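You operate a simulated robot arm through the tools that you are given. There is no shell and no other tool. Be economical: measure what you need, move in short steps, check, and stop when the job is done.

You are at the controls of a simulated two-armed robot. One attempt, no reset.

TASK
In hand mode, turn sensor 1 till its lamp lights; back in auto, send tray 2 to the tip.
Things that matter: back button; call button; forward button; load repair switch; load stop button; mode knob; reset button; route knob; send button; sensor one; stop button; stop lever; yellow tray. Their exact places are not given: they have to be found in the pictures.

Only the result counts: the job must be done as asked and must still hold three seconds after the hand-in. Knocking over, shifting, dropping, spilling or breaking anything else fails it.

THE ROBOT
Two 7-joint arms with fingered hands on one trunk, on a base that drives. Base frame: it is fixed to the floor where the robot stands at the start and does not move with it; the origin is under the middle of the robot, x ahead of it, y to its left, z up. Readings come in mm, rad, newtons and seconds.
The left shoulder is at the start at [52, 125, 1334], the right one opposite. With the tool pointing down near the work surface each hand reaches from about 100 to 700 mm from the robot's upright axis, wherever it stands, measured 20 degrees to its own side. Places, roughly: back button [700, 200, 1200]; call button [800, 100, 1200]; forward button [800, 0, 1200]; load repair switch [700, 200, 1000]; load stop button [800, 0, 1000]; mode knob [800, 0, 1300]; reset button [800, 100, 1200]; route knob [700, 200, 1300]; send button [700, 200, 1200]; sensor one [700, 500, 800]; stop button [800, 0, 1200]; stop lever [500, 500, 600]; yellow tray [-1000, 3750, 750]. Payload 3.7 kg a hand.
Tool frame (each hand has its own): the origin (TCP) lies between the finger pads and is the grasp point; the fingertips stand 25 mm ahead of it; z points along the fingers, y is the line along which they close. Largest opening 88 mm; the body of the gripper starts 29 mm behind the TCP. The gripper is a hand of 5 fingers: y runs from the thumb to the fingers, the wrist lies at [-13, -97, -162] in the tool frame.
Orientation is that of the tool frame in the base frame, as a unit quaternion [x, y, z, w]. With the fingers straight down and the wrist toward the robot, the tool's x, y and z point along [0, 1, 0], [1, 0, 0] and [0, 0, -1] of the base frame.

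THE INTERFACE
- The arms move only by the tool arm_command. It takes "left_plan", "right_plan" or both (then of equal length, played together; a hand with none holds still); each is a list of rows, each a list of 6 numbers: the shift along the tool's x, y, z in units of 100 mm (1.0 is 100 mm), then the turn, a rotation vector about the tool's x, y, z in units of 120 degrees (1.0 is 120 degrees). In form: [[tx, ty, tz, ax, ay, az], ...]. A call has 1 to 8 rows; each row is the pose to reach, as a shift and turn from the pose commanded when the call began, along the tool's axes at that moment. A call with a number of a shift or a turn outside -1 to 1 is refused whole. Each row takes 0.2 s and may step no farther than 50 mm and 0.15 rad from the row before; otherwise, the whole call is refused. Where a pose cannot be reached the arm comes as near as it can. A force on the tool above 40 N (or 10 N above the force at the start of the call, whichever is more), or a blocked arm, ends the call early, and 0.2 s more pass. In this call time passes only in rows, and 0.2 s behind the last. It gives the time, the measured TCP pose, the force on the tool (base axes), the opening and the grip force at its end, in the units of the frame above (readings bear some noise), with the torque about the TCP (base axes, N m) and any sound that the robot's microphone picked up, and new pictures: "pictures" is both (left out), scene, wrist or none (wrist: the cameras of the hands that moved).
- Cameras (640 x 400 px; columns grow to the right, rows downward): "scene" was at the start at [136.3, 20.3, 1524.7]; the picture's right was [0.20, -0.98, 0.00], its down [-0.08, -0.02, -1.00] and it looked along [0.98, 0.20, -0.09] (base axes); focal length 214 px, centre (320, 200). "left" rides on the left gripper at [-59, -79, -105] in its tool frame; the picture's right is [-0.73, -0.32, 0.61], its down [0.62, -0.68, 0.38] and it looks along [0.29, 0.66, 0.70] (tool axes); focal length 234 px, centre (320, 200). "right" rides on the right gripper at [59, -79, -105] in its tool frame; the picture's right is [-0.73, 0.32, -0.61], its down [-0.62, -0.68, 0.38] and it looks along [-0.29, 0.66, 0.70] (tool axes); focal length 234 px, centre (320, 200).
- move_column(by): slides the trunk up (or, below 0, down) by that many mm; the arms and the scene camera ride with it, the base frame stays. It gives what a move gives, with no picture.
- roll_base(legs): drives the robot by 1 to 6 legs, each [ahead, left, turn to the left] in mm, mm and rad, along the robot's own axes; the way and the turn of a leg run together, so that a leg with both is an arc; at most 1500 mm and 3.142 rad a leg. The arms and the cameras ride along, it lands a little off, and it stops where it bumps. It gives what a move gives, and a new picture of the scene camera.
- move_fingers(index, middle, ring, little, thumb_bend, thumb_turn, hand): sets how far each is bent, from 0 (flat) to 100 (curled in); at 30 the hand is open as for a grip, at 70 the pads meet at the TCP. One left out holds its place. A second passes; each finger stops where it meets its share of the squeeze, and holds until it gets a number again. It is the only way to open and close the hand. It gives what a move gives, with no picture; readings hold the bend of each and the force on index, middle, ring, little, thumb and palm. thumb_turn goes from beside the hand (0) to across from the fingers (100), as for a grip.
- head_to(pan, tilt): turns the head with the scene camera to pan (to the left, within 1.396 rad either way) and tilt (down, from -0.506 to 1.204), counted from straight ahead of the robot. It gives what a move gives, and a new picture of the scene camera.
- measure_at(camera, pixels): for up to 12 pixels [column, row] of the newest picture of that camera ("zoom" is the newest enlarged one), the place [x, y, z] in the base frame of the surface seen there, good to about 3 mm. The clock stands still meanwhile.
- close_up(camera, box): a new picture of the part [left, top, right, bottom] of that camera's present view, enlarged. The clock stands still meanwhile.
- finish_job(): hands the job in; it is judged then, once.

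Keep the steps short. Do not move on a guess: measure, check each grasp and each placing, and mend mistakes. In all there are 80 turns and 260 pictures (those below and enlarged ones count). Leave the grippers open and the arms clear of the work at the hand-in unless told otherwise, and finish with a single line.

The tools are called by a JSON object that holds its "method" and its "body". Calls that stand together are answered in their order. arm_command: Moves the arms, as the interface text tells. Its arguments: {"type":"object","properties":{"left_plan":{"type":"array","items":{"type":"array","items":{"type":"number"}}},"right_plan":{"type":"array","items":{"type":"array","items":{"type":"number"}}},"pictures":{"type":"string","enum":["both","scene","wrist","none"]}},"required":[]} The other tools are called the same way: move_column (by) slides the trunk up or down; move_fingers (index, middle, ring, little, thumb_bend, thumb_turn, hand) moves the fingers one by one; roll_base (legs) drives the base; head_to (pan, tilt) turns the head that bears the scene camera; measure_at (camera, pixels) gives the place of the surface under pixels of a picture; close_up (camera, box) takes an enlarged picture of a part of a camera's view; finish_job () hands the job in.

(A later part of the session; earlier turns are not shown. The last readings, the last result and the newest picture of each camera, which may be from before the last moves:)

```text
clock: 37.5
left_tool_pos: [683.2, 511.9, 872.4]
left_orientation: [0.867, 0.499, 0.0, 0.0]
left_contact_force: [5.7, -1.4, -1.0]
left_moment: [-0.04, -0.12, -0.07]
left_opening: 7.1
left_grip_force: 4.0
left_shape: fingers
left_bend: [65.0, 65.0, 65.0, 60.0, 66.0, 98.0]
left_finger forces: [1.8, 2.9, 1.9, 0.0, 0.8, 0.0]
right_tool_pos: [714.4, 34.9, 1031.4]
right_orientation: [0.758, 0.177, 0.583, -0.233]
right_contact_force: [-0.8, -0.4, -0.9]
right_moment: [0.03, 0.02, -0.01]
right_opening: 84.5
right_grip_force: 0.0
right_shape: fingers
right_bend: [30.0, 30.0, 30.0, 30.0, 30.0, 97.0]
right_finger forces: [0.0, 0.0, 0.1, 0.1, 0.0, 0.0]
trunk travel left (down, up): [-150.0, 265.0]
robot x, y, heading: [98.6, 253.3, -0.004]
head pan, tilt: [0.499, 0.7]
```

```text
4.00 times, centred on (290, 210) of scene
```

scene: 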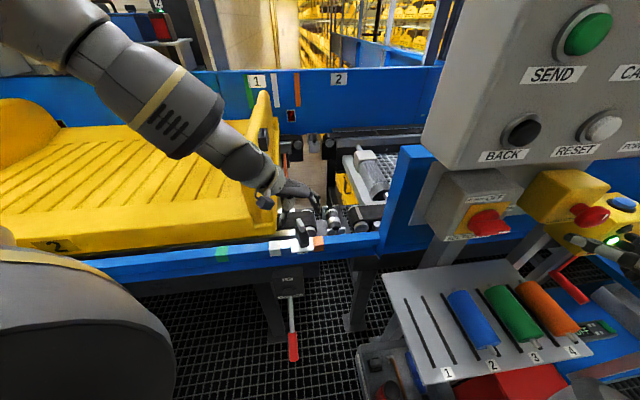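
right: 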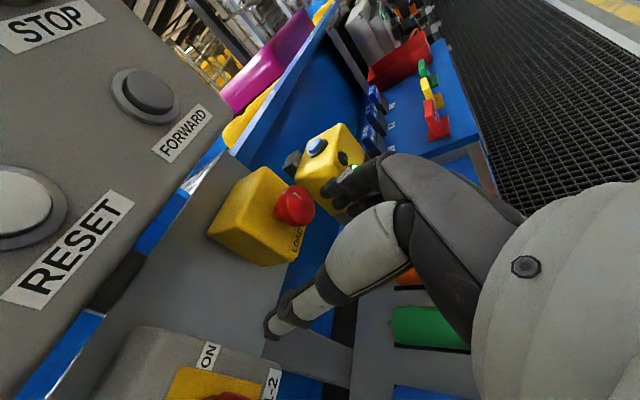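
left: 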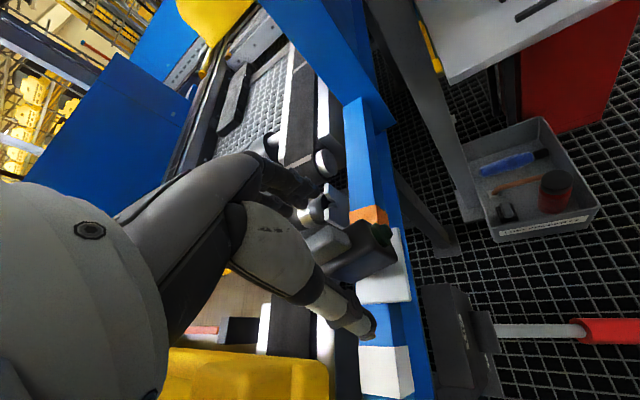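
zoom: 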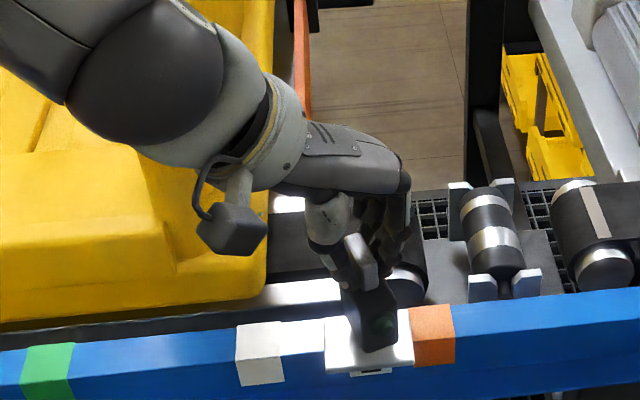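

Fin is gripped (7 mm opening). Turn clockwise 18° and check the lamp.

{"method": "move_fingers", "body": {"hand": "left", "index": 71, "middle": 71, "ring": 71, "thumb_bend": 71}}

{"method": "arm_command", "body": {"left_plan": [[0, 0, 0, 0, 0, 0.05], [0, 0, 0, 0, 0, 0.1], [0, 0, 0, 0, 0, 0.15]], "pictures": "both"}}

{"method": "close_up", "body": {"camera": "left", "box": [260, 160, 460, 320]}}

{"method": "close_up", "body": {"camera": "scene", "box": [230, 160, 350, 260]}}

```text
clock: 38.5
left_tool_pos: [685.2, 510.7, 871.6]
left_orientation: [0.866, 0.499, 0.0, 0.0]
left_contact_force: [9.8, -2.1, -2.2]
left_moment: [-0.07, -0.14, -0.07]
left_opening: 5.6
left_grip_force: 7.3
left_shape: fingers
left_bend: [65.0, 65.0, 66.0, 60.0, 68.0, 97.0]
left_finger forces: [4.3, 4.5, 3.7, 0.0, 2.4, 0.0]
right_tool_pos: [715.9, 35.8, 1029.8]
right_orientation: [0.758, 0.178, 0.583, -0.233]
right_contact_force: [0.4, 0.6, 0.9]
right_moment: [-0.02, -0.02, -0.03]
right_opening: 84.5
right_grip_force: 0.1
right_shape: fingers
right_bend: [30.0, 30.0, 30.0, 30.0, 30.0, 97.0]
right_finger forces: [0.0, 0.1, 0.0, 0.0, 0.1, 0.0]
trunk travel left (down, up): [-150.0, 265.0]
robot x, y, heading: [101.4, 254.7, -0.003]
head pan, tilt: [0.499, 0.7]
```

```text
clock: 39.3
left_tool_pos: [684.5, 510.4, 871.1]
left_orientation: [0.934, 0.358, -0.001, 0.0]
left_contact_force: [8.4, -0.7, -0.7]
left_moment: [0.01, -0.11, 0.03]
left_opening: 5.7
left_grip_force: 5.9
left_shape: fingers
left_bend: [64.0, 67.0, 69.0, 60.0, 68.0, 97.0]
left_finger forces: [4.8, 2.9, 2.0, 0.0, 2.8, 0.0]
right_tool_pos: [716.4, 35.7, 1032.0]
right_orientation: [0.758, 0.177, 0.583, -0.233]
right_contact_force: [-0.9, -0.4, -0.5]
right_moment: [-0.04, -0.02, 0.03]
right_opening: 84.5
right_grip_force: 0.0
right_shape: fingers
right_bend: [30.0, 30.0, 30.0, 30.0, 30.0, 97.0]
right_finger forces: [0.0, 0.1, 0.0, 0.0, 0.0, 0.0]
trunk travel left (down, up): [-150.0, 265.0]
robot x, y, heading: [103.6, 249.7, -0.006]
head pan, tilt: [0.499, 0.7]
```

scene: 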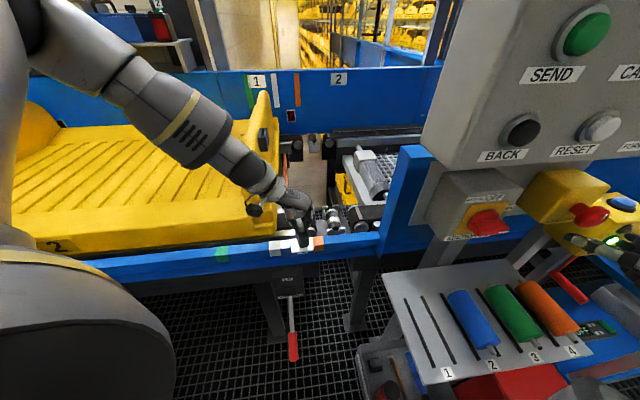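
left: 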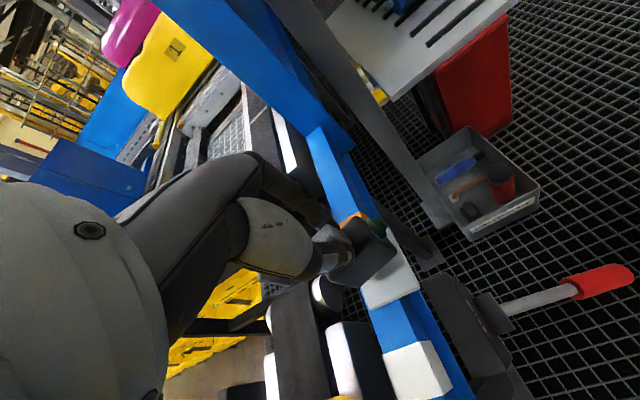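

```text
2.50 times, centred on (360, 240) of left
```

zoom: 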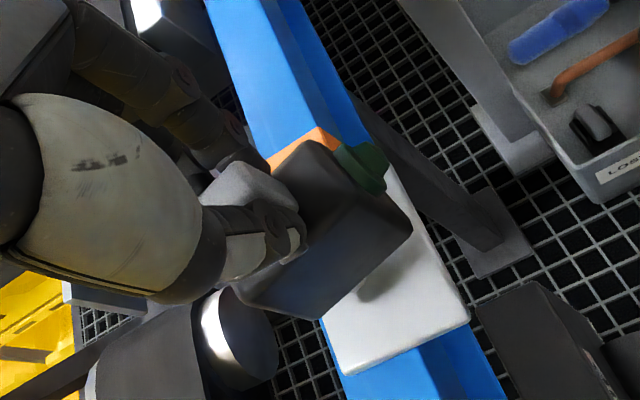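

```text
4.00 times, centred on (290, 210) of scene
```

zoom: 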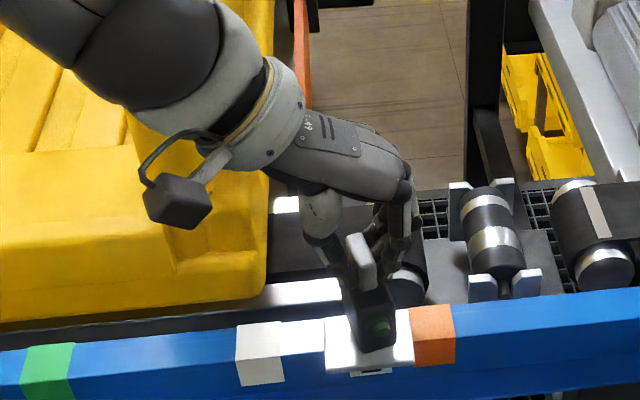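

Sensor follows; lamp dark so far. Turn 7° more.

{"method": "arm_command", "body": {"left_plan": [[0, 0, 0, 0, 0, 0.03], [0, 0, 0, 0, 0, 0.06]], "pictures": "wrist"}}

{"method": "close_up", "body": {"camera": "left", "box": [260, 160, 460, 320]}}

{"method": "close_up", "body": {"camera": "scene", "box": [230, 160, 350, 260]}}

```text
clock: 39.9
left_tool_pos: [683.3, 512.0, 871.0]
left_orientation: [0.954, 0.299, 0.0, 0.0]
left_contact_force: [7.8, -0.9, 0.5]
left_moment: [-0.06, -0.08, 0.0]
left_opening: 5.6
left_grip_force: 6.2
left_shape: fingers
left_bend: [64.0, 67.0, 69.0, 60.0, 68.0, 97.0]
left_finger forces: [4.7, 2.6, 1.4, 0.0, 3.3, 0.0]
right_tool_pos: [715.7, 34.7, 1030.3]
right_orientation: [0.758, 0.179, 0.583, -0.232]
right_contact_force: [-0.3, -0.8, 1.1]
right_moment: [0.0, 0.02, -0.02]
right_opening: 84.8
right_grip_force: 0.1
right_shape: fingers
right_bend: [30.0, 30.0, 30.0, 30.0, 30.0, 97.0]
right_finger forces: [0.0, 0.1, 0.0, 0.0, 0.1, 0.0]
trunk travel left (down, up): [-150.0, 265.0]
robot x, y, heading: [100.3, 252.2, -0.003]
head pan, tilt: [0.499, 0.7]
```

left: 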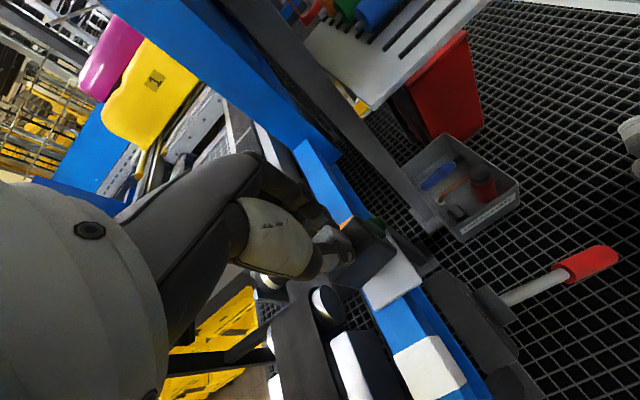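

```text
2.50 times, centred on (360, 240) of left
```

zoom: 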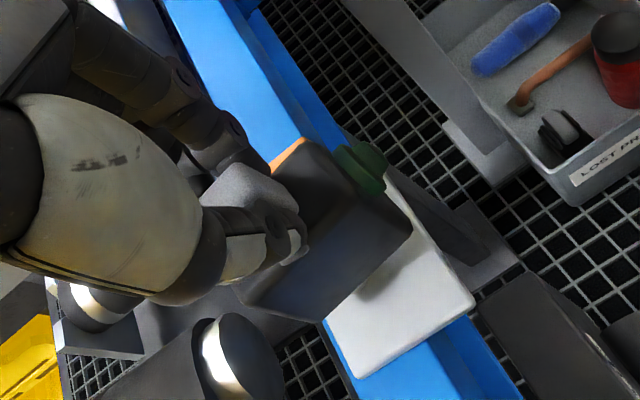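

```text
4.00 times, centred on (290, 210) of scene
```

zoom: 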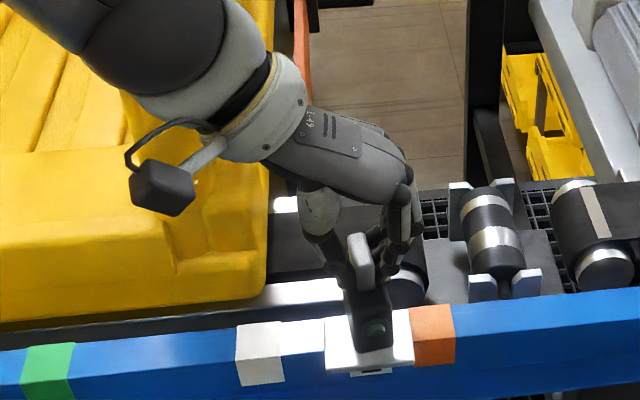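

{"method": "measure_at", "body": {"camera": "left", "pixels": [[364, 220], [393, 250], [378, 236], [350, 270], [332, 279], [340, 232], [372, 262], [385, 256]]}}

```text
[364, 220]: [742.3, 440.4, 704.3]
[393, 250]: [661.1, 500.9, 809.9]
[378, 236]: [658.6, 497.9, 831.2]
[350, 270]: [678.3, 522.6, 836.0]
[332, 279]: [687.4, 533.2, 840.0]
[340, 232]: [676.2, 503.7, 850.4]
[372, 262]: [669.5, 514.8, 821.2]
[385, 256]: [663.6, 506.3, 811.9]
```

The sensor side face measures ~45° azimuth now; ~8–10° to go. Turn in smaller steps.

{"method": "arm_command", "body": {"left_plan": [[0, 0, 0, 0, 0, 0.025], [0, 0, 0, 0, 0, 0.05]], "pictures": "none"}}

{"method": "close_up", "body": {"camera": "left", "box": [260, 160, 460, 320]}}

{"method": "arm_command", "body": {"left_plan": [[0, 0, 0, 0, 0, 0.03]], "pictures": "none"}}

{"method": "close_up", "body": {"camera": "left", "box": [260, 160, 460, 320]}}

{"method": "close_up", "body": {"camera": "scene", "box": [230, 160, 350, 260]}}

```text
clock: 40.5
left_tool_pos: [684.4, 512.4, 870.7]
left_orientation: [0.969, 0.248, 0.0, 0.001]
left_contact_force: [4.6, -0.7, 2.3]
left_moment: [-0.04, -0.06, -0.01]
left_opening: 5.7
left_grip_force: 5.4
left_shape: fingers
left_bend: [64.0, 68.0, 71.0, 60.0, 68.0, 96.0]
left_finger forces: [4.8, 2.1, 0.7, 0.0, 3.9, 0.0]
right_tool_pos: [714.6, 35.4, 1030.8]
right_orientation: [0.758, 0.178, 0.582, -0.233]
right_contact_force: [0.7, 0.2, -0.6]
right_moment: [0.02, -0.01, 0.02]
right_opening: 84.6
right_grip_force: 0.0
right_shape: fingers
right_bend: [30.0, 30.0, 30.0, 30.0, 30.0, 97.0]
right_finger forces: [0.0, 0.0, 0.0, 0.0, 0.0, 0.0]
trunk travel left (down, up): [-150.0, 265.0]
robot x, y, heading: [100.3, 253.1, 0.003]
head pan, tilt: [0.499, 0.7]
```

```text
2.50 times, centred on (360, 240) of left
```

zoom: 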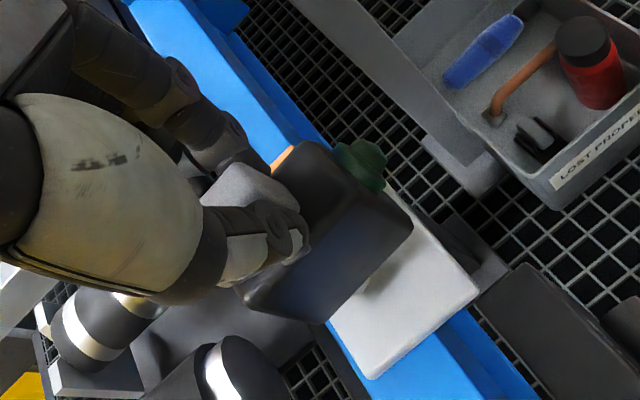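

```text
clock: 40.9
left_tool_pos: [685.0, 511.7, 871.4]
left_orientation: [0.976, 0.217, 0.0, 0.0]
left_contact_force: [4.7, -1.0, 0.9]
left_moment: [0.01, -0.1, -0.01]
left_opening: 5.7
left_grip_force: 5.5
left_shape: fingers
left_bend: [64.0, 68.0, 71.0, 60.0, 68.0, 96.0]
left_finger forces: [4.7, 2.1, 0.5, 0.0, 3.7, 0.0]
right_tool_pos: [714.3, 35.6, 1031.4]
right_orientation: [0.758, 0.178, 0.583, -0.233]
right_contact_force: [0.2, -0.7, 0.8]
right_moment: [0.0, 0.01, 0.0]
right_opening: 84.6
right_grip_force: 0.1
right_shape: fingers
right_bend: [30.0, 30.0, 30.0, 30.0, 30.0, 97.0]
right_finger forces: [0.0, 0.0, 0.0, 0.1, 0.0, 0.0]
trunk travel left (down, up): [-150.0, 265.0]
robot x, y, heading: [99.7, 254.9, -0.003]
head pan, tilt: [0.499, 0.7]
```

```text
2.50 times, centred on (360, 240) of left
```

zoom: 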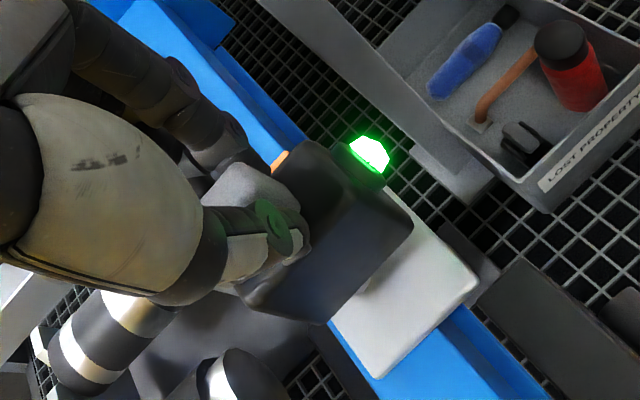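

```text
4.00 times, centred on (290, 210) of scene
```

zoom: 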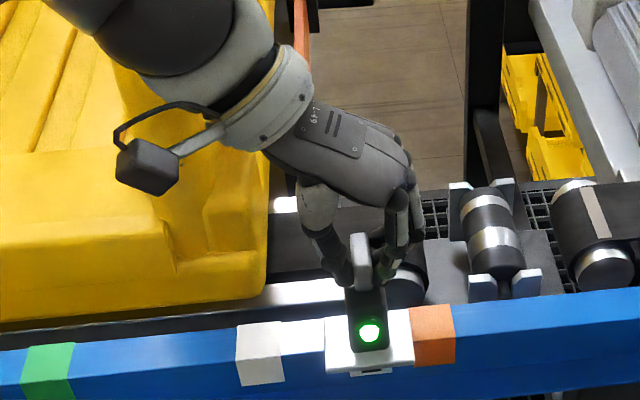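

Lamp lit. A further 2° for margin, then check.

{"method": "arm_command", "body": {"left_plan": [[0, 0, 0, 0, 0, 0.017]], "pictures": "none"}}

{"method": "close_up", "body": {"camera": "scene", "box": [230, 160, 350, 260]}}

{"method": "move_fingers", "body": {"hand": "left", "index": 30, "middle": 30, "ring": 30, "little": 30, "thumb_bend": 30}}

{"method": "close_up", "body": {"camera": "scene", "box": [230, 160, 350, 260]}}

```text
clock: 41.3
left_tool_pos: [684.2, 511.6, 871.0]
left_orientation: [0.98, 0.199, 0.001, 0.001]
left_contact_force: [3.9, -2.9, 0.0]
left_moment: [-0.05, -0.03, -0.01]
left_opening: 5.8
left_grip_force: 5.5
left_shape: fingers
left_bend: [64.0, 68.0, 71.0, 60.0, 68.0, 96.0]
left_finger forces: [4.5, 1.9, 0.5, 0.1, 3.8, 0.0]
right_tool_pos: [715.3, 34.5, 1032.0]
right_orientation: [0.758, 0.179, 0.583, -0.232]
right_contact_force: [0.1, -0.6, -0.9]
right_moment: [0.01, -0.04, -0.05]
right_opening: 84.3
right_grip_force: 0.1
right_shape: fingers
right_bend: [30.0, 30.0, 30.0, 30.0, 30.0, 97.0]
right_finger forces: [0.1, 0.0, 0.1, 0.0, 0.0, 0.1]
trunk travel left (down, up): [-150.0, 265.0]
robot x, y, heading: [96.3, 251.8, -0.002]
head pan, tilt: [0.499, 0.7]
```

```text
4.00 times, centred on (290, 210) of scene
```

zoom: 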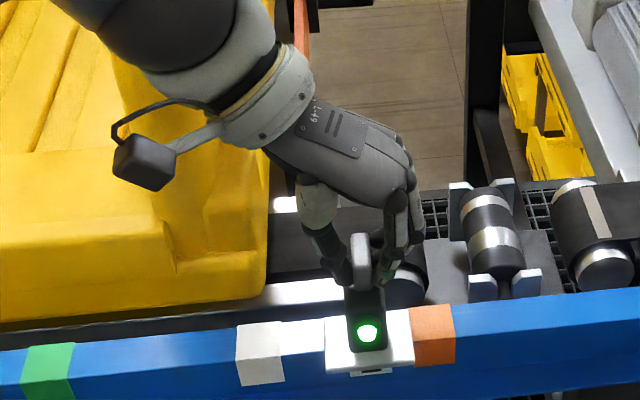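

```text
clock: 42.3
left_tool_pos: [685.3, 513.1, 871.8]
left_orientation: [0.98, 0.201, 0.0, 0.0]
left_contact_force: [-0.7, 0.2, -0.6]
left_moment: [-0.02, 0.0, 0.0]
left_opening: 84.3
left_grip_force: 0.1
left_shape: fingers
left_bend: [30.0, 30.0, 30.0, 30.0, 30.0, 97.0]
left_finger forces: [0.0, 0.0, 0.0, 0.1, 0.0, 0.0]
right_tool_pos: [716.0, 35.3, 1031.7]
right_orientation: [0.758, 0.179, 0.583, -0.233]
right_contact_force: [0.0, -0.7, 0.3]
right_moment: [0.0, 0.02, 0.01]
right_opening: 84.5
right_grip_force: 0.1
right_shape: fingers
right_bend: [30.0, 30.0, 30.0, 30.0, 30.0, 97.0]
right_finger forces: [0.0, 0.0, 0.0, 0.0, 0.1, 0.1]
trunk travel left (down, up): [-150.0, 265.0]
robot x, y, heading: [102.4, 252.7, -0.002]
head pan, tilt: [0.499, 0.7]
```

```text
4.00 times, centred on (290, 210) of scene
```

zoom: 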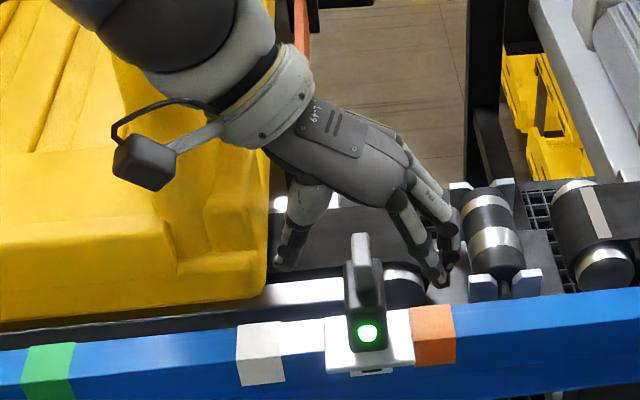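

Still lit after release. Lift the left hand straight up, then back.

{"method": "arm_command", "body": {"left_plan": [[0, 0, -0.4, 0, 0, 0], [0, 0, -0.8, 0, 0, 0], [0, 0, -1.0, 0, 0, 0]], "pictures": "none"}}

{"method": "arm_command", "body": {"left_plan": [[0, 0, -0.4, 0, 0, 0], [-0.2, 0, -0.8, 0, 0, 0], [-0.6, 0, -1.0, 0, 0, 0], [-1.0, 0, -1.0, 0, 0, 0]], "pictures": "scene"}}

{"method": "close_up", "body": {"camera": "scene", "box": [230, 160, 350, 260]}}

```text
clock: 43.1
left_tool_pos: [683.5, 512.1, 969.7]
left_orientation: [0.98, 0.2, -0.001, 0.0]
left_contact_force: [-0.2, -0.1, -0.1]
left_moment: [0.0, 0.01, 0.03]
left_opening: 84.6
left_grip_force: 0.0
left_shape: fingers
left_bend: [30.0, 30.0, 30.0, 30.0, 30.0, 97.0]
left_finger forces: [0.1, 0.1, 0.1, 0.1, 0.0, 0.1]
right_tool_pos: [714.5, 35.8, 1031.2]
right_orientation: [0.758, 0.179, 0.582, -0.233]
right_contact_force: [0.3, -0.4, -0.6]
right_moment: [-0.03, 0.02, 0.0]
right_opening: 84.4
right_grip_force: 0.0
right_shape: fingers
right_bend: [30.0, 30.0, 30.0, 30.0, 30.0, 97.0]
right_finger forces: [0.0, 0.1, 0.0, 0.0, 0.0, 0.0]
trunk travel left (down, up): [-150.0, 265.0]
robot x, y, heading: [100.3, 250.6, 0.001]
head pan, tilt: [0.499, 0.7]
```

```text
clock: 44.1
left_tool_pos: [589.9, 472.9, 1070.5]
left_orientation: [0.98, 0.2, 0.001, -0.001]
left_contact_force: [-0.4, -0.1, 0.8]
left_moment: [0.01, 0.01, -0.02]
left_opening: 84.3
left_grip_force: 0.0
left_shape: fingers
left_bend: [30.0, 30.0, 30.0, 30.0, 30.0, 97.0]
left_finger forces: [0.0, 0.0, 0.1, 0.1, 0.0, 0.0]
right_tool_pos: [714.1, 35.6, 1032.5]
right_orientation: [0.758, 0.179, 0.583, -0.233]
right_contact_force: [-0.3, -0.4, -0.5]
right_moment: [0.0, -0.03, 0.0]
right_opening: 84.7
right_grip_force: 0.0
right_shape: fingers
right_bend: [30.0, 30.0, 30.0, 30.0, 30.0, 97.0]
right_finger forces: [0.1, 0.0, 0.1, 0.1, 0.0, 0.0]
trunk travel left (down, up): [-150.0, 265.0]
robot x, y, heading: [97.8, 247.4, -0.004]
head pan, tilt: [0.499, 0.7]
```

scene: 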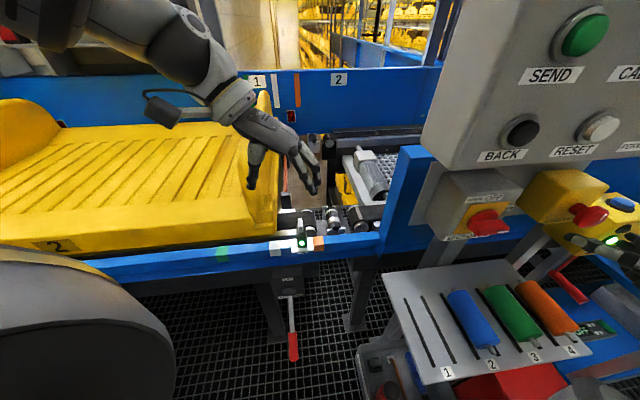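

```text
4.00 times, centred on (290, 210) of scene
```

zoom: 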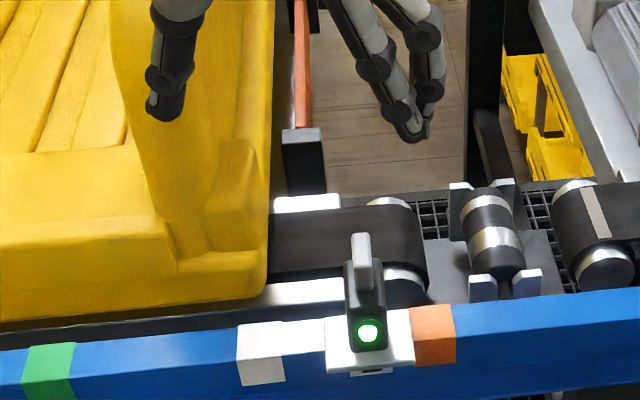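

Now check the orange-topped stop bar's height against the belt, and the lever plate.

{"method": "measure_at", "body": {"camera": "zoom", "pixels": [[300, 60], [300, 110], [303, 160], [345, 225], [300, 295], [225, 280], [220, 180], [300, 202], [495, 235]]}}

{"method": "close_up", "body": {"camera": "scene", "box": [250, 250, 330, 370]}}

{"method": "close_up", "body": {"camera": "left", "box": [0, 0, 640, 400]}}

```text
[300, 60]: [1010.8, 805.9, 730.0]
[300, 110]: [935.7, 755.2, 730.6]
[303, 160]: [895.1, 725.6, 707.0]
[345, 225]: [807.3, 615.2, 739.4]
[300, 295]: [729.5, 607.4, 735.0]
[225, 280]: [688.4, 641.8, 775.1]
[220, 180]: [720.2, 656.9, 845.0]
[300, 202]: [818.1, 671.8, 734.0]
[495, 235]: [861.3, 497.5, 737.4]
```

```text
3.33 times, centred on (290, 310) of scene
```

zoom: 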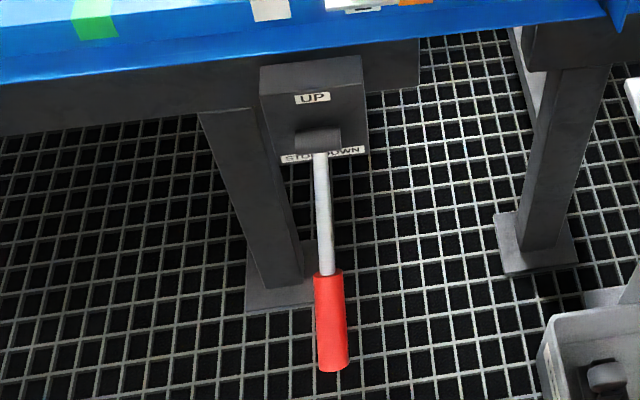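

```text
1.00 times, centred on (320, 200) of left (not enlarged: the box is as wide or as high as the picture)
```

zoom: 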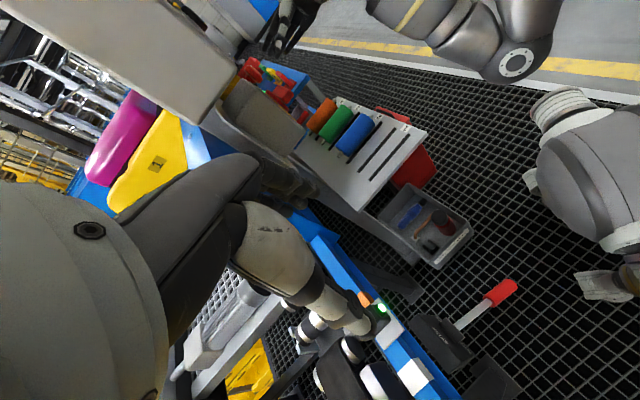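

Stop bar top (z 730) is below the belt (735+), so the stop is down and the way is free. Now raise the trunk 100 mm and check the right hand.

{"method": "move_column", "body": {"by": 100}}

{"method": "head_to", "body": {"pan": -0.1, "tilt": 0.7}}

```text
clock: 45.5
left_tool_pos: [594.1, 472.5, 1170.1]
left_orientation: [0.98, 0.2, -0.001, 0.0]
left_contact_force: [-0.4, -0.8, -1.0]
left_moment: [-0.04, -0.02, -0.04]
left_opening: 84.1
left_grip_force: 0.1
left_shape: fingers
left_bend: [30.0, 30.0, 30.0, 30.0, 30.0, 97.0]
left_finger forces: [0.0, 0.0, 0.0, 0.1, 0.0, 0.0]
right_tool_pos: [715.8, 37.3, 1128.7]
right_orientation: [0.759, 0.178, 0.581, -0.233]
right_contact_force: [-0.6, 0.2, -0.2]
right_moment: [-0.01, 0.0, 0.01]
right_opening: 84.4
right_grip_force: 0.0
right_shape: fingers
right_bend: [30.0, 30.0, 30.0, 30.0, 30.0, 97.0]
right_finger forces: [0.0, 0.1, 0.1, 0.0, 0.0, 0.1]
trunk travel left (down, up): [-250.0, 165.0]
robot x, y, heading: [100.1, 251.1, -0.004]
head pan, tilt: [0.499, 0.7]
```

```text
clock: 46.5
left_tool_pos: [593.4, 472.9, 1171.1]
left_orientation: [0.98, 0.2, 0.001, 0.001]
left_contact_force: [0.4, 0.0, -0.1]
left_moment: [-0.01, 0.03, -0.01]
left_opening: 84.4
left_grip_force: 0.0
left_shape: fingers
left_bend: [30.0, 30.0, 30.0, 30.0, 30.0, 97.0]
left_finger forces: [0.1, 0.0, 0.1, 0.1, 0.1, 0.0]
right_tool_pos: [715.3, 35.9, 1132.4]
right_orientation: [0.758, 0.178, 0.582, -0.233]
right_contact_force: [0.1, -0.3, -0.9]
right_moment: [0.0, 0.0, 0.0]
right_opening: 84.7
right_grip_force: 0.1
right_shape: fingers
right_bend: [30.0, 30.0, 30.0, 30.0, 30.0, 97.0]
right_finger forces: [0.0, 0.0, 0.0, 0.1, 0.0, 0.0]
trunk travel left (down, up): [-250.0, 165.0]
robot x, y, heading: [103.3, 253.5, -0.002]
head pan, tilt: [-0.099, 0.7]
```

scene: 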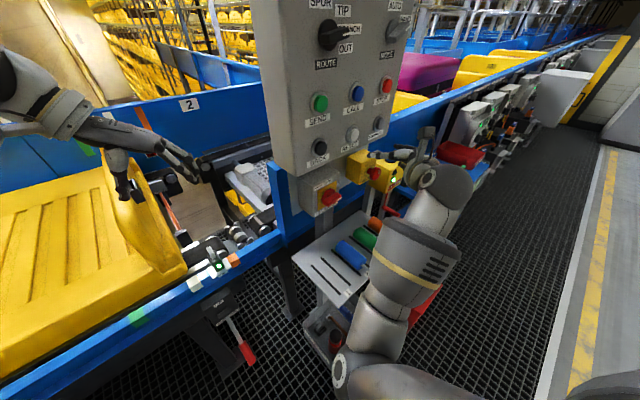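

The ride is now rigid and clear. Raise the remaining 100 mm, then drive back to the starting place (where the right hand reached the panel well).

{"method": "move_column", "body": {"by": 100}}

{"method": "roll_base", "body": {"legs": [[-100, -250, 0]]}}

{"method": "head_to", "body": {"pan": 0.3, "tilt": 0.4}}

```text
clock: 47.8
left_tool_pos: [593.2, 472.6, 1270.2]
left_orientation: [0.98, 0.2, 0.0, -0.001]
left_contact_force: [0.5, 0.2, -0.5]
left_moment: [-0.02, 0.0, -0.01]
left_opening: 84.3
left_grip_force: 0.1
left_shape: fingers
left_bend: [30.0, 30.0, 30.0, 30.0, 30.0, 97.0]
left_finger forces: [0.1, 0.0, 0.1, 0.0, 0.0, 0.1]
right_tool_pos: [716.1, 36.9, 1230.1]
right_orientation: [0.758, 0.177, 0.582, -0.234]
right_contact_force: [0.1, -0.4, 1.0]
right_moment: [-0.01, 0.03, 0.0]
right_opening: 84.5
right_grip_force: 0.0
right_shape: fingers
right_bend: [30.0, 30.0, 30.0, 30.0, 30.0, 97.0]
right_finger forces: [0.0, 0.1, 0.1, 0.0, 0.0, 0.1]
trunk travel left (down, up): [-350.0, 66.0]
robot x, y, heading: [97.5, 251.7, -0.001]
head pan, tilt: [-0.099, 0.7]
```

```text
clock: 50.6
left_tool_pos: [491.2, 221.2, 1269.9]
left_orientation: [0.98, 0.201, -0.001, 0.0]
left_contact_force: [-0.7, -0.8, 0.5]
left_moment: [0.0, 0.03, 0.01]
left_opening: 84.4
left_grip_force: 0.1
left_shape: fingers
left_bend: [30.0, 30.0, 30.0, 30.0, 30.0, 97.0]
left_finger forces: [0.0, 0.0, 0.1, 0.1, 0.0, 0.1]
right_tool_pos: [612.8, -216.0, 1231.4]
right_orientation: [0.758, 0.179, 0.583, -0.233]
right_contact_force: [-0.4, 0.5, -0.7]
right_moment: [0.02, 0.01, 0.0]
right_opening: 84.3
right_grip_force: 0.0
right_shape: fingers
right_bend: [30.0, 30.0, 30.0, 30.0, 30.0, 97.0]
right_finger forces: [0.0, 0.1, 0.1, 0.0, 0.1, 0.0]
trunk travel left (down, up): [-350.0, 66.0]
robot x, y, heading: [2.8, -1.6, -0.001]
head pan, tilt: [-0.099, 0.7]
```

scene: 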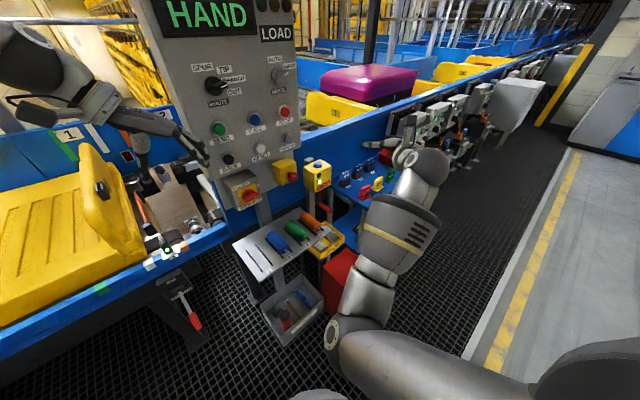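

```text
clock: 51.5
left_tool_pos: [491.6, 220.4, 1271.1]
left_orientation: [0.98, 0.2, 0.0, 0.0]
left_contact_force: [-1.6, 0.7, 0.2]
left_moment: [0.02, 0.03, 0.02]
left_opening: 84.5
left_grip_force: 0.0
left_shape: fingers
left_bend: [30.0, 30.0, 30.0, 30.0, 30.0, 97.0]
left_finger forces: [0.0, 0.0, 0.0, 0.0, 0.0, 0.0]
right_tool_pos: [612.9, -216.2, 1231.2]
right_orientation: [0.758, 0.178, 0.583, -0.233]
right_contact_force: [0.1, -0.6, -0.1]
right_moment: [0.0, 0.01, 0.0]
right_opening: 84.5
right_grip_force: 0.0
right_shape: fingers
right_bend: [30.0, 30.0, 30.0, 30.0, 30.0, 97.0]
right_finger forces: [0.0, 0.0, 0.1, 0.0, 0.0, 0.1]
trunk travel left (down, up): [-350.0, 66.0]
robot x, y, heading: [-3.8, -1.2, -0.003]
head pan, tilt: [0.3, 0.4]
```

scene: 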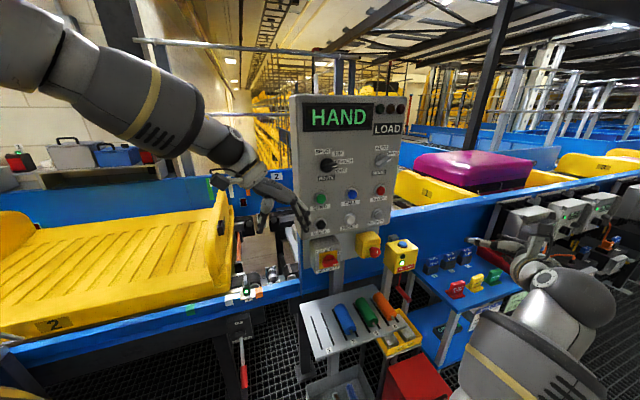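

The display reads HAND, and the sensor lamp shows green. Now bring the right hand back to the mode knob with the wrist rolled to match the HAND position, and shift the left hand away from the panel front.

{"method": "arm_command", "body": {"left_plan": [[0, -0.16, 0, 0, 0, 0], [0, -0.33, 0, 0, 0, 0], [0, -0.5, 0, 0, 0, 0], [0, -0.66, 0, 0, 0, 0], [0, -0.83, 0, 0, 0, 0], [0, -1.0, 0, 0, 0, 0]], "right_plan": [[0.117, -0.092, 0.125, 0.0072, 0.0157, 0.0548], [0.233, -0.183, 0.25, 0.0144, 0.0315, 0.1097], [0.35, -0.275, 0.375, 0.0217, 0.0472, 0.1645], [0.467, -0.367, 0.5, 0.0289, 0.0629, 0.2193], [0.583, -0.458, 0.625, 0.0361, 0.0787, 0.2742], [0.7, -0.55, 0.75, 0.0433, 0.0944, 0.329]], "pictures": "none"}}

{"method": "arm_command", "body": {"left_plan": [[0, -0.33, 0, 0, 0, 0], [0, -0.66, 0, 0, 0, 0], [0, -1.0, 0, 0, 0, 0]], "right_plan": [[0.01, -0.25, 0.25, 0, 0, 0], [0.02, -0.5, 0.5, 0, 0, 0], [0.037, -0.735, 0.75, 0, 0, 0]], "pictures": "both"}}

```text
clock: 52.9
left_tool_pos: [453.4, 313.3, 1270.0]
left_orientation: [0.98, 0.199, 0.0, -0.001]
left_contact_force: [0.5, 0.5, 0.0]
left_moment: [-0.02, 0.01, -0.02]
left_opening: 84.3
left_grip_force: 0.0
left_shape: fingers
left_bend: [30.0, 30.0, 30.0, 30.0, 30.0, 97.0]
left_finger forces: [0.1, 0.0, 0.0, 0.1, 0.1, 0.0]
right_tool_pos: [661.3, -128.4, 1290.2]
right_orientation: [0.702, -0.087, 0.532, -0.465]
right_contact_force: [0.5, 0.0, -0.4]
right_moment: [-0.01, 0.03, 0.0]
right_opening: 84.5
right_grip_force: 0.1
right_shape: fingers
right_bend: [30.0, 30.0, 30.0, 30.0, 30.0, 97.0]
right_finger forces: [0.0, 0.0, 0.0, 0.0, 0.1, 0.1]
trunk travel left (down, up): [-350.0, 66.0]
robot x, y, heading: [-0.8, -1.1, -0.005]
head pan, tilt: [0.3, 0.4]
```

```text
clock: 53.7
left_tool_pos: [412.0, 406.6, 1271.4]
left_orientation: [0.98, 0.201, 0.001, 0.0]
left_contact_force: [0.1, 0.3, -0.3]
left_moment: [-0.05, -0.03, -0.01]
left_opening: 84.8
left_grip_force: 0.1
left_shape: fingers
left_bend: [30.0, 30.0, 30.0, 30.0, 30.0, 97.0]
left_finger forces: [0.0, 0.0, 0.0, 0.0, 0.1, 0.0]
right_tool_pos: [698.1, -45.9, 1348.3]
right_orientation: [0.703, -0.085, 0.532, -0.464]
right_contact_force: [-0.8, -0.4, 0.7]
right_moment: [-0.02, -0.02, -0.03]
right_opening: 84.7
right_grip_force: 0.0
right_shape: fingers
right_bend: [30.0, 30.0, 30.0, 30.0, 30.0, 97.0]
right_finger forces: [0.0, 0.0, 0.0, 0.0, 0.0, 0.1]
trunk travel left (down, up): [-350.0, 66.0]
robot x, y, heading: [1.1, -4.1, 0.0]
head pan, tilt: [0.3, 0.4]
```

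scene: 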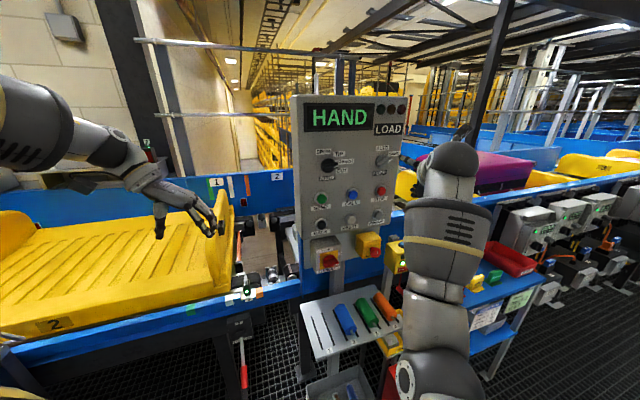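
right: 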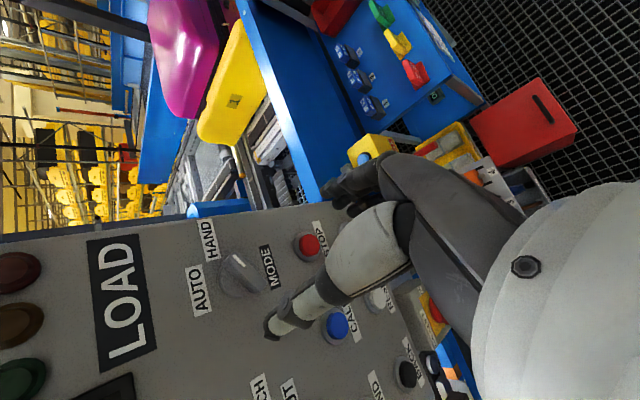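
left: 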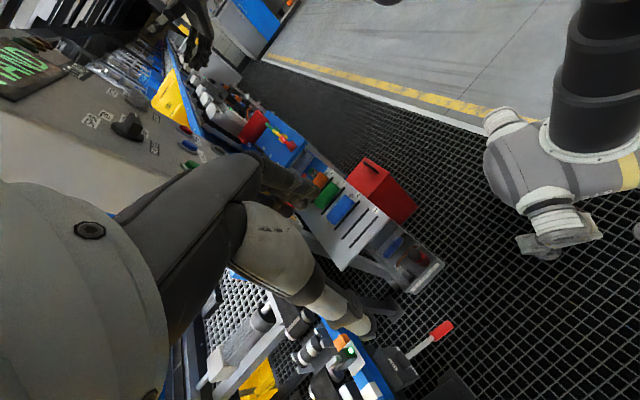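

Aligned (u 431, z 1348). Advance onto the knob, grip, and turn back counter-clockwise.

{"method": "arm_command", "body": {"right_plan": [[0, 0, 0.33, 0, 0, 0], [0, 0, 0.66, 0, 0, 0], [0, 0, 0.95, 0, 0, 0]], "pictures": "none"}}

{"method": "arm_command", "body": {"right_plan": [[0, 0, 0.16, 0, 0, 0], [0, 0, 0.32, 0, 0, 0]], "pictures": "wrist"}}

{"method": "move_fingers", "body": {"hand": "right", "index": 70, "middle": 70, "ring": 68, "little": 60, "thumb_bend": 70}}

{"method": "close_up", "body": {"camera": "right", "box": [200, 130, 440, 340]}}

```text
clock: 54.5
left_tool_pos: [413.4, 405.8, 1271.4]
left_orientation: [0.98, 0.2, 0.0, 0.0]
left_contact_force: [0.3, -1.0, -0.2]
left_moment: [-0.01, 0.0, -0.02]
left_opening: 84.5
left_grip_force: 0.0
left_shape: fingers
left_bend: [30.0, 30.0, 30.0, 30.0, 30.0, 97.0]
left_finger forces: [0.0, 0.1, 0.1, 0.1, 0.1, 0.0]
right_tool_pos: [777.7, 5.1, 1346.3]
right_orientation: [0.702, -0.086, 0.532, -0.465]
right_contact_force: [0.0, 0.6, 0.6]
right_moment: [0.02, 0.0, -0.02]
right_opening: 84.8
right_grip_force: 0.1
right_shape: fingers
right_bend: [30.0, 30.0, 30.0, 30.0, 30.0, 97.0]
right_finger forces: [0.1, 0.0, 0.1, 0.0, 0.0, 0.0]
trunk travel left (down, up): [-350.0, 66.0]
robot x, y, heading: [-3.0, -1.3, -0.001]
head pan, tilt: [0.3, 0.4]
```

```text
clock: 55.1
left_tool_pos: [412.0, 405.7, 1272.5]
left_orientation: [0.98, 0.201, 0.0, 0.001]
left_contact_force: [0.0, 0.9, 0.8]
left_moment: [0.02, 0.02, -0.02]
left_opening: 84.6
left_grip_force: 0.1
left_shape: fingers
left_bend: [30.0, 30.0, 30.0, 30.0, 30.0, 97.0]
left_finger forces: [0.1, 0.1, 0.0, 0.0, 0.0, 0.1]
right_tool_pos: [802.6, 23.1, 1347.9]
right_orientation: [0.703, -0.085, 0.532, -0.465]
right_contact_force: [-1.2, 0.3, 0.4]
right_moment: [-0.01, -0.04, -0.04]
right_opening: 84.4
right_grip_force: 0.1
right_shape: fingers
right_bend: [30.0, 30.0, 30.0, 30.0, 30.0, 97.0]
right_finger forces: [0.0, 0.0, 0.0, 0.0, 0.0, 0.0]
trunk travel left (down, up): [-350.0, 66.0]
robot x, y, heading: [-1.7, -2.2, -0.002]
head pan, tilt: [0.3, 0.4]
```

right: 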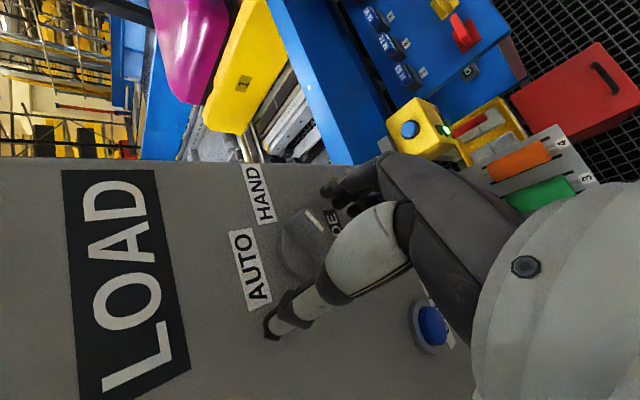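

```text
clock: 56.1
left_tool_pos: [412.7, 402.4, 1272.3]
left_orientation: [0.98, 0.199, 0.001, -0.001]
left_contact_force: [-0.7, 0.1, 0.6]
left_moment: [-0.02, -0.01, -0.04]
left_opening: 84.7
left_grip_force: 0.1
left_shape: fingers
left_bend: [30.0, 30.0, 30.0, 30.0, 30.0, 97.0]
left_finger forces: [0.1, 0.0, 0.0, 0.0, 0.0, 0.0]
right_tool_pos: [801.8, 20.2, 1346.8]
right_orientation: [0.703, -0.087, 0.531, -0.465]
right_contact_force: [-11.1, -12.0, -9.0]
right_moment: [-0.24, 0.24, -0.16]
right_opening: 17.5
right_grip_force: 12.7
right_shape: fingers
right_bend: [62.0, 60.0, 68.0, 60.0, 63.0, 97.0]
right_finger forces: [6.7, 10.6, 0.0, 0.0, 7.5, 0.0]
trunk travel left (down, up): [-350.0, 66.0]
robot x, y, heading: [-3.4, 0.2, -0.002]
head pan, tilt: [0.3, 0.4]
```

```text
1.90 times, centred on (320, 235) of right
```

zoom: 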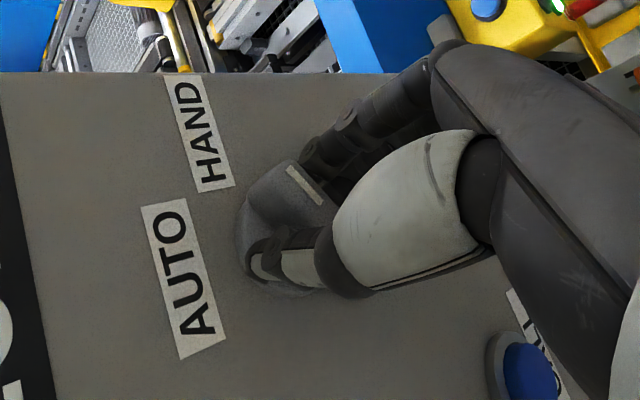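

Gripped. Turn back ~50° counter-clockwise.

{"method": "arm_command", "body": {"right_plan": [[0, 0, 0, 0, 0, -0.07], [0, 0, 0, 0, 0, -0.14], [0, 0, 0, 0, 0, -0.21], [0, 0, 0, 0, 0, -0.28], [0, 0, 0, 0, 0, -0.35], [0, 0, 0, 0, 0, -0.41]], "pictures": "both"}}

{"method": "close_up", "body": {"camera": "right", "box": [200, 130, 440, 340]}}

{"method": "move_fingers", "body": {"hand": "right", "index": 30, "middle": 30, "ring": 30, "little": 30, "thumb_bend": 30}}

{"method": "arm_command", "body": {"right_plan": [[0, 0, -0.25, 0, 0, 0], [0, 0, -0.6, 0, 0, 0], [0, 0, -1.0, 0, 0, 0]], "pictures": "both"}}

{"method": "close_up", "body": {"camera": "right", "box": [180, 180, 340, 320]}}

```text
clock: 57.5
left_tool_pos: [410.9, 402.3, 1272.8]
left_orientation: [0.98, 0.2, 0.001, -0.001]
left_contact_force: [0.3, 0.9, -0.4]
left_moment: [0.01, 0.06, 0.0]
left_opening: 84.3
left_grip_force: 0.1
left_shape: fingers
left_bend: [30.0, 30.0, 30.0, 30.0, 30.0, 97.0]
left_finger forces: [0.0, 0.0, 0.1, 0.0, 0.0, 0.0]
right_tool_pos: [800.6, 21.1, 1350.3]
right_orientation: [0.673, 0.215, 0.679, -0.2]
right_contact_force: [-11.4, -13.8, -2.9]
right_moment: [-0.09, 0.07, 0.0]
right_opening: 17.3
right_grip_force: 14.4
right_shape: fingers
right_bend: [63.0, 61.0, 68.0, 60.0, 62.0, 97.0]
right_finger forces: [5.6, 8.8, 0.0, 0.0, 13.4, 0.1]
trunk travel left (down, up): [-350.0, 66.0]
robot x, y, heading: [-3.6, 2.1, -0.007]
head pan, tilt: [0.3, 0.4]
```

scene: 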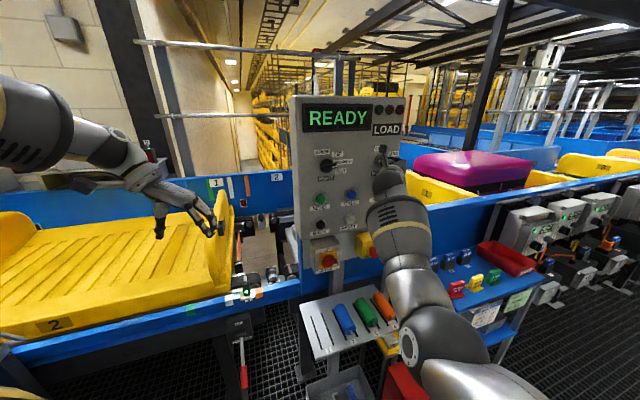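
right: 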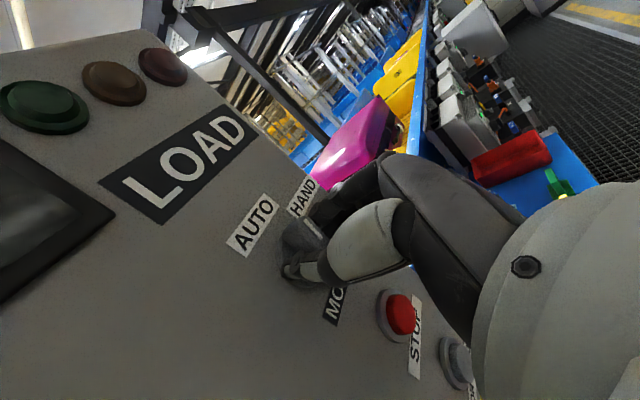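

```text
1.90 times, centred on (320, 235) of right
```

zoom: 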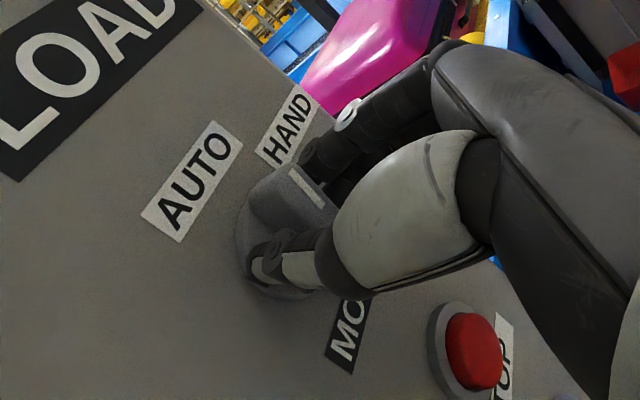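

```text
clock: 58.5
left_tool_pos: [411.7, 404.1, 1271.6]
left_orientation: [0.98, 0.2, 0.0, 0.0]
left_contact_force: [1.0, 0.0, 0.6]
left_moment: [0.02, -0.01, 0.01]
left_opening: 84.5
left_grip_force: 0.1
left_shape: fingers
left_bend: [30.0, 30.0, 30.0, 30.0, 30.0, 97.0]
left_finger forces: [0.0, 0.0, 0.0, 0.0, 0.0, 0.0]
right_tool_pos: [802.3, 22.7, 1348.2]
right_orientation: [0.674, 0.214, 0.678, -0.201]
right_contact_force: [-1.5, -1.0, 0.7]
right_moment: [-0.03, -0.01, 0.01]
right_opening: 84.6
right_grip_force: 0.0
right_shape: fingers
right_bend: [30.0, 30.0, 30.0, 30.0, 30.0, 98.0]
right_finger forces: [0.1, 0.0, 0.1, 0.0, 0.0, 0.0]
trunk travel left (down, up): [-350.0, 66.0]
robot x, y, heading: [-2.4, 0.2, -0.004]
head pan, tilt: [0.3, 0.4]
```

```text
clock: 59.3
left_tool_pos: [412.7, 404.8, 1271.8]
left_orientation: [0.98, 0.2, 0.0, 0.0]
left_contact_force: [0.2, 0.7, 0.0]
left_moment: [-0.01, -0.01, 0.03]
left_opening: 84.5
left_grip_force: 0.0
left_shape: fingers
left_bend: [30.0, 30.0, 30.0, 30.0, 30.0, 97.0]
left_finger forces: [0.0, 0.0, 0.0, 0.0, 0.0, 0.1]
right_tool_pos: [719.1, -34.9, 1348.5]
right_orientation: [0.673, 0.215, 0.678, -0.201]
right_contact_force: [-0.7, -0.3, 0.1]
right_moment: [0.03, -0.01, 0.02]
right_opening: 84.2
right_grip_force: 0.1
right_shape: fingers
right_bend: [30.0, 30.0, 30.0, 30.0, 30.0, 98.0]
right_finger forces: [0.1, 0.0, 0.0, 0.0, 0.0, 0.1]
trunk travel left (down, up): [-350.0, 66.0]
robot x, y, heading: [0.1, -0.5, 0.0]
head pan, tilt: [0.3, 0.4]
```

scene: 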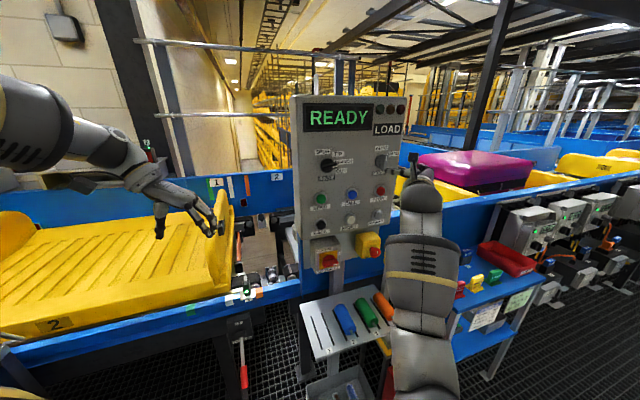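
right: 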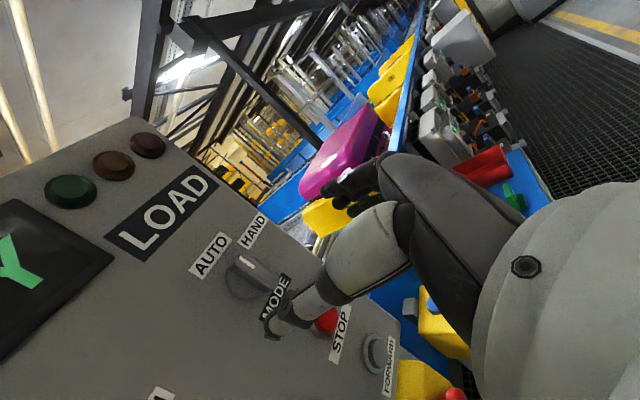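

```text
2.86 times, centred on (260, 250) of right
```

zoom: 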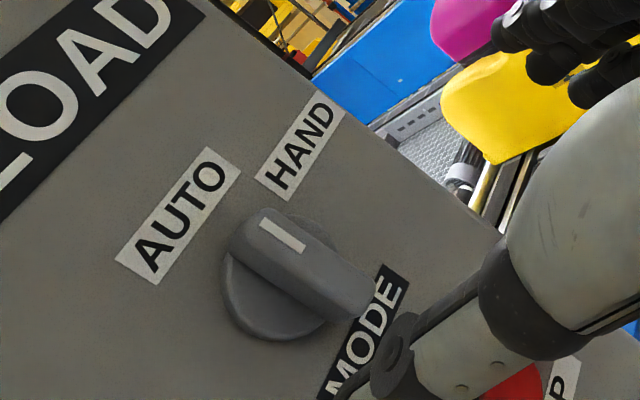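

Display reads READY in AUTO. Now the route knob: measure it and its labels.

{"method": "close_up", "body": {"camera": "scene", "box": [305, 140, 369, 190]}}

{"method": "measure_at", "body": {"camera": "zoom", "pixels": [[160, 250], [200, 190], [210, 330], [280, 255], [320, 240], [180, 290], [250, 260], [200, 110], [330, 130], [400, 210], [360, 300], [240, 290]]}}

```text
8.00 times, centred on (337, 165) of scene
```

zoom: 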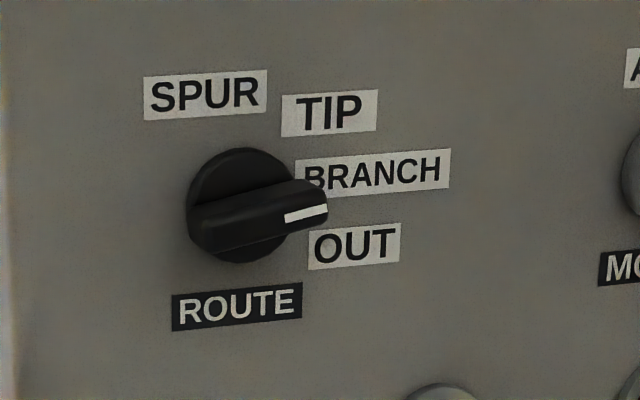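

```text
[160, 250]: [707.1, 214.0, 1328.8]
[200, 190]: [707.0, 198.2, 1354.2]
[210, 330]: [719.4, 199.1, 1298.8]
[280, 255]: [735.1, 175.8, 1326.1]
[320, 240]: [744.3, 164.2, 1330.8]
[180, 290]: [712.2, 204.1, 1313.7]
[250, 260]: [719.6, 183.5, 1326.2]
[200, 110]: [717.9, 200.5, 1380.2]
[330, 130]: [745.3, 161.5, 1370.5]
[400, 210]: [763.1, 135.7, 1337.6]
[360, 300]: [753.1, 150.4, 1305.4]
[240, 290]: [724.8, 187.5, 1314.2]
```

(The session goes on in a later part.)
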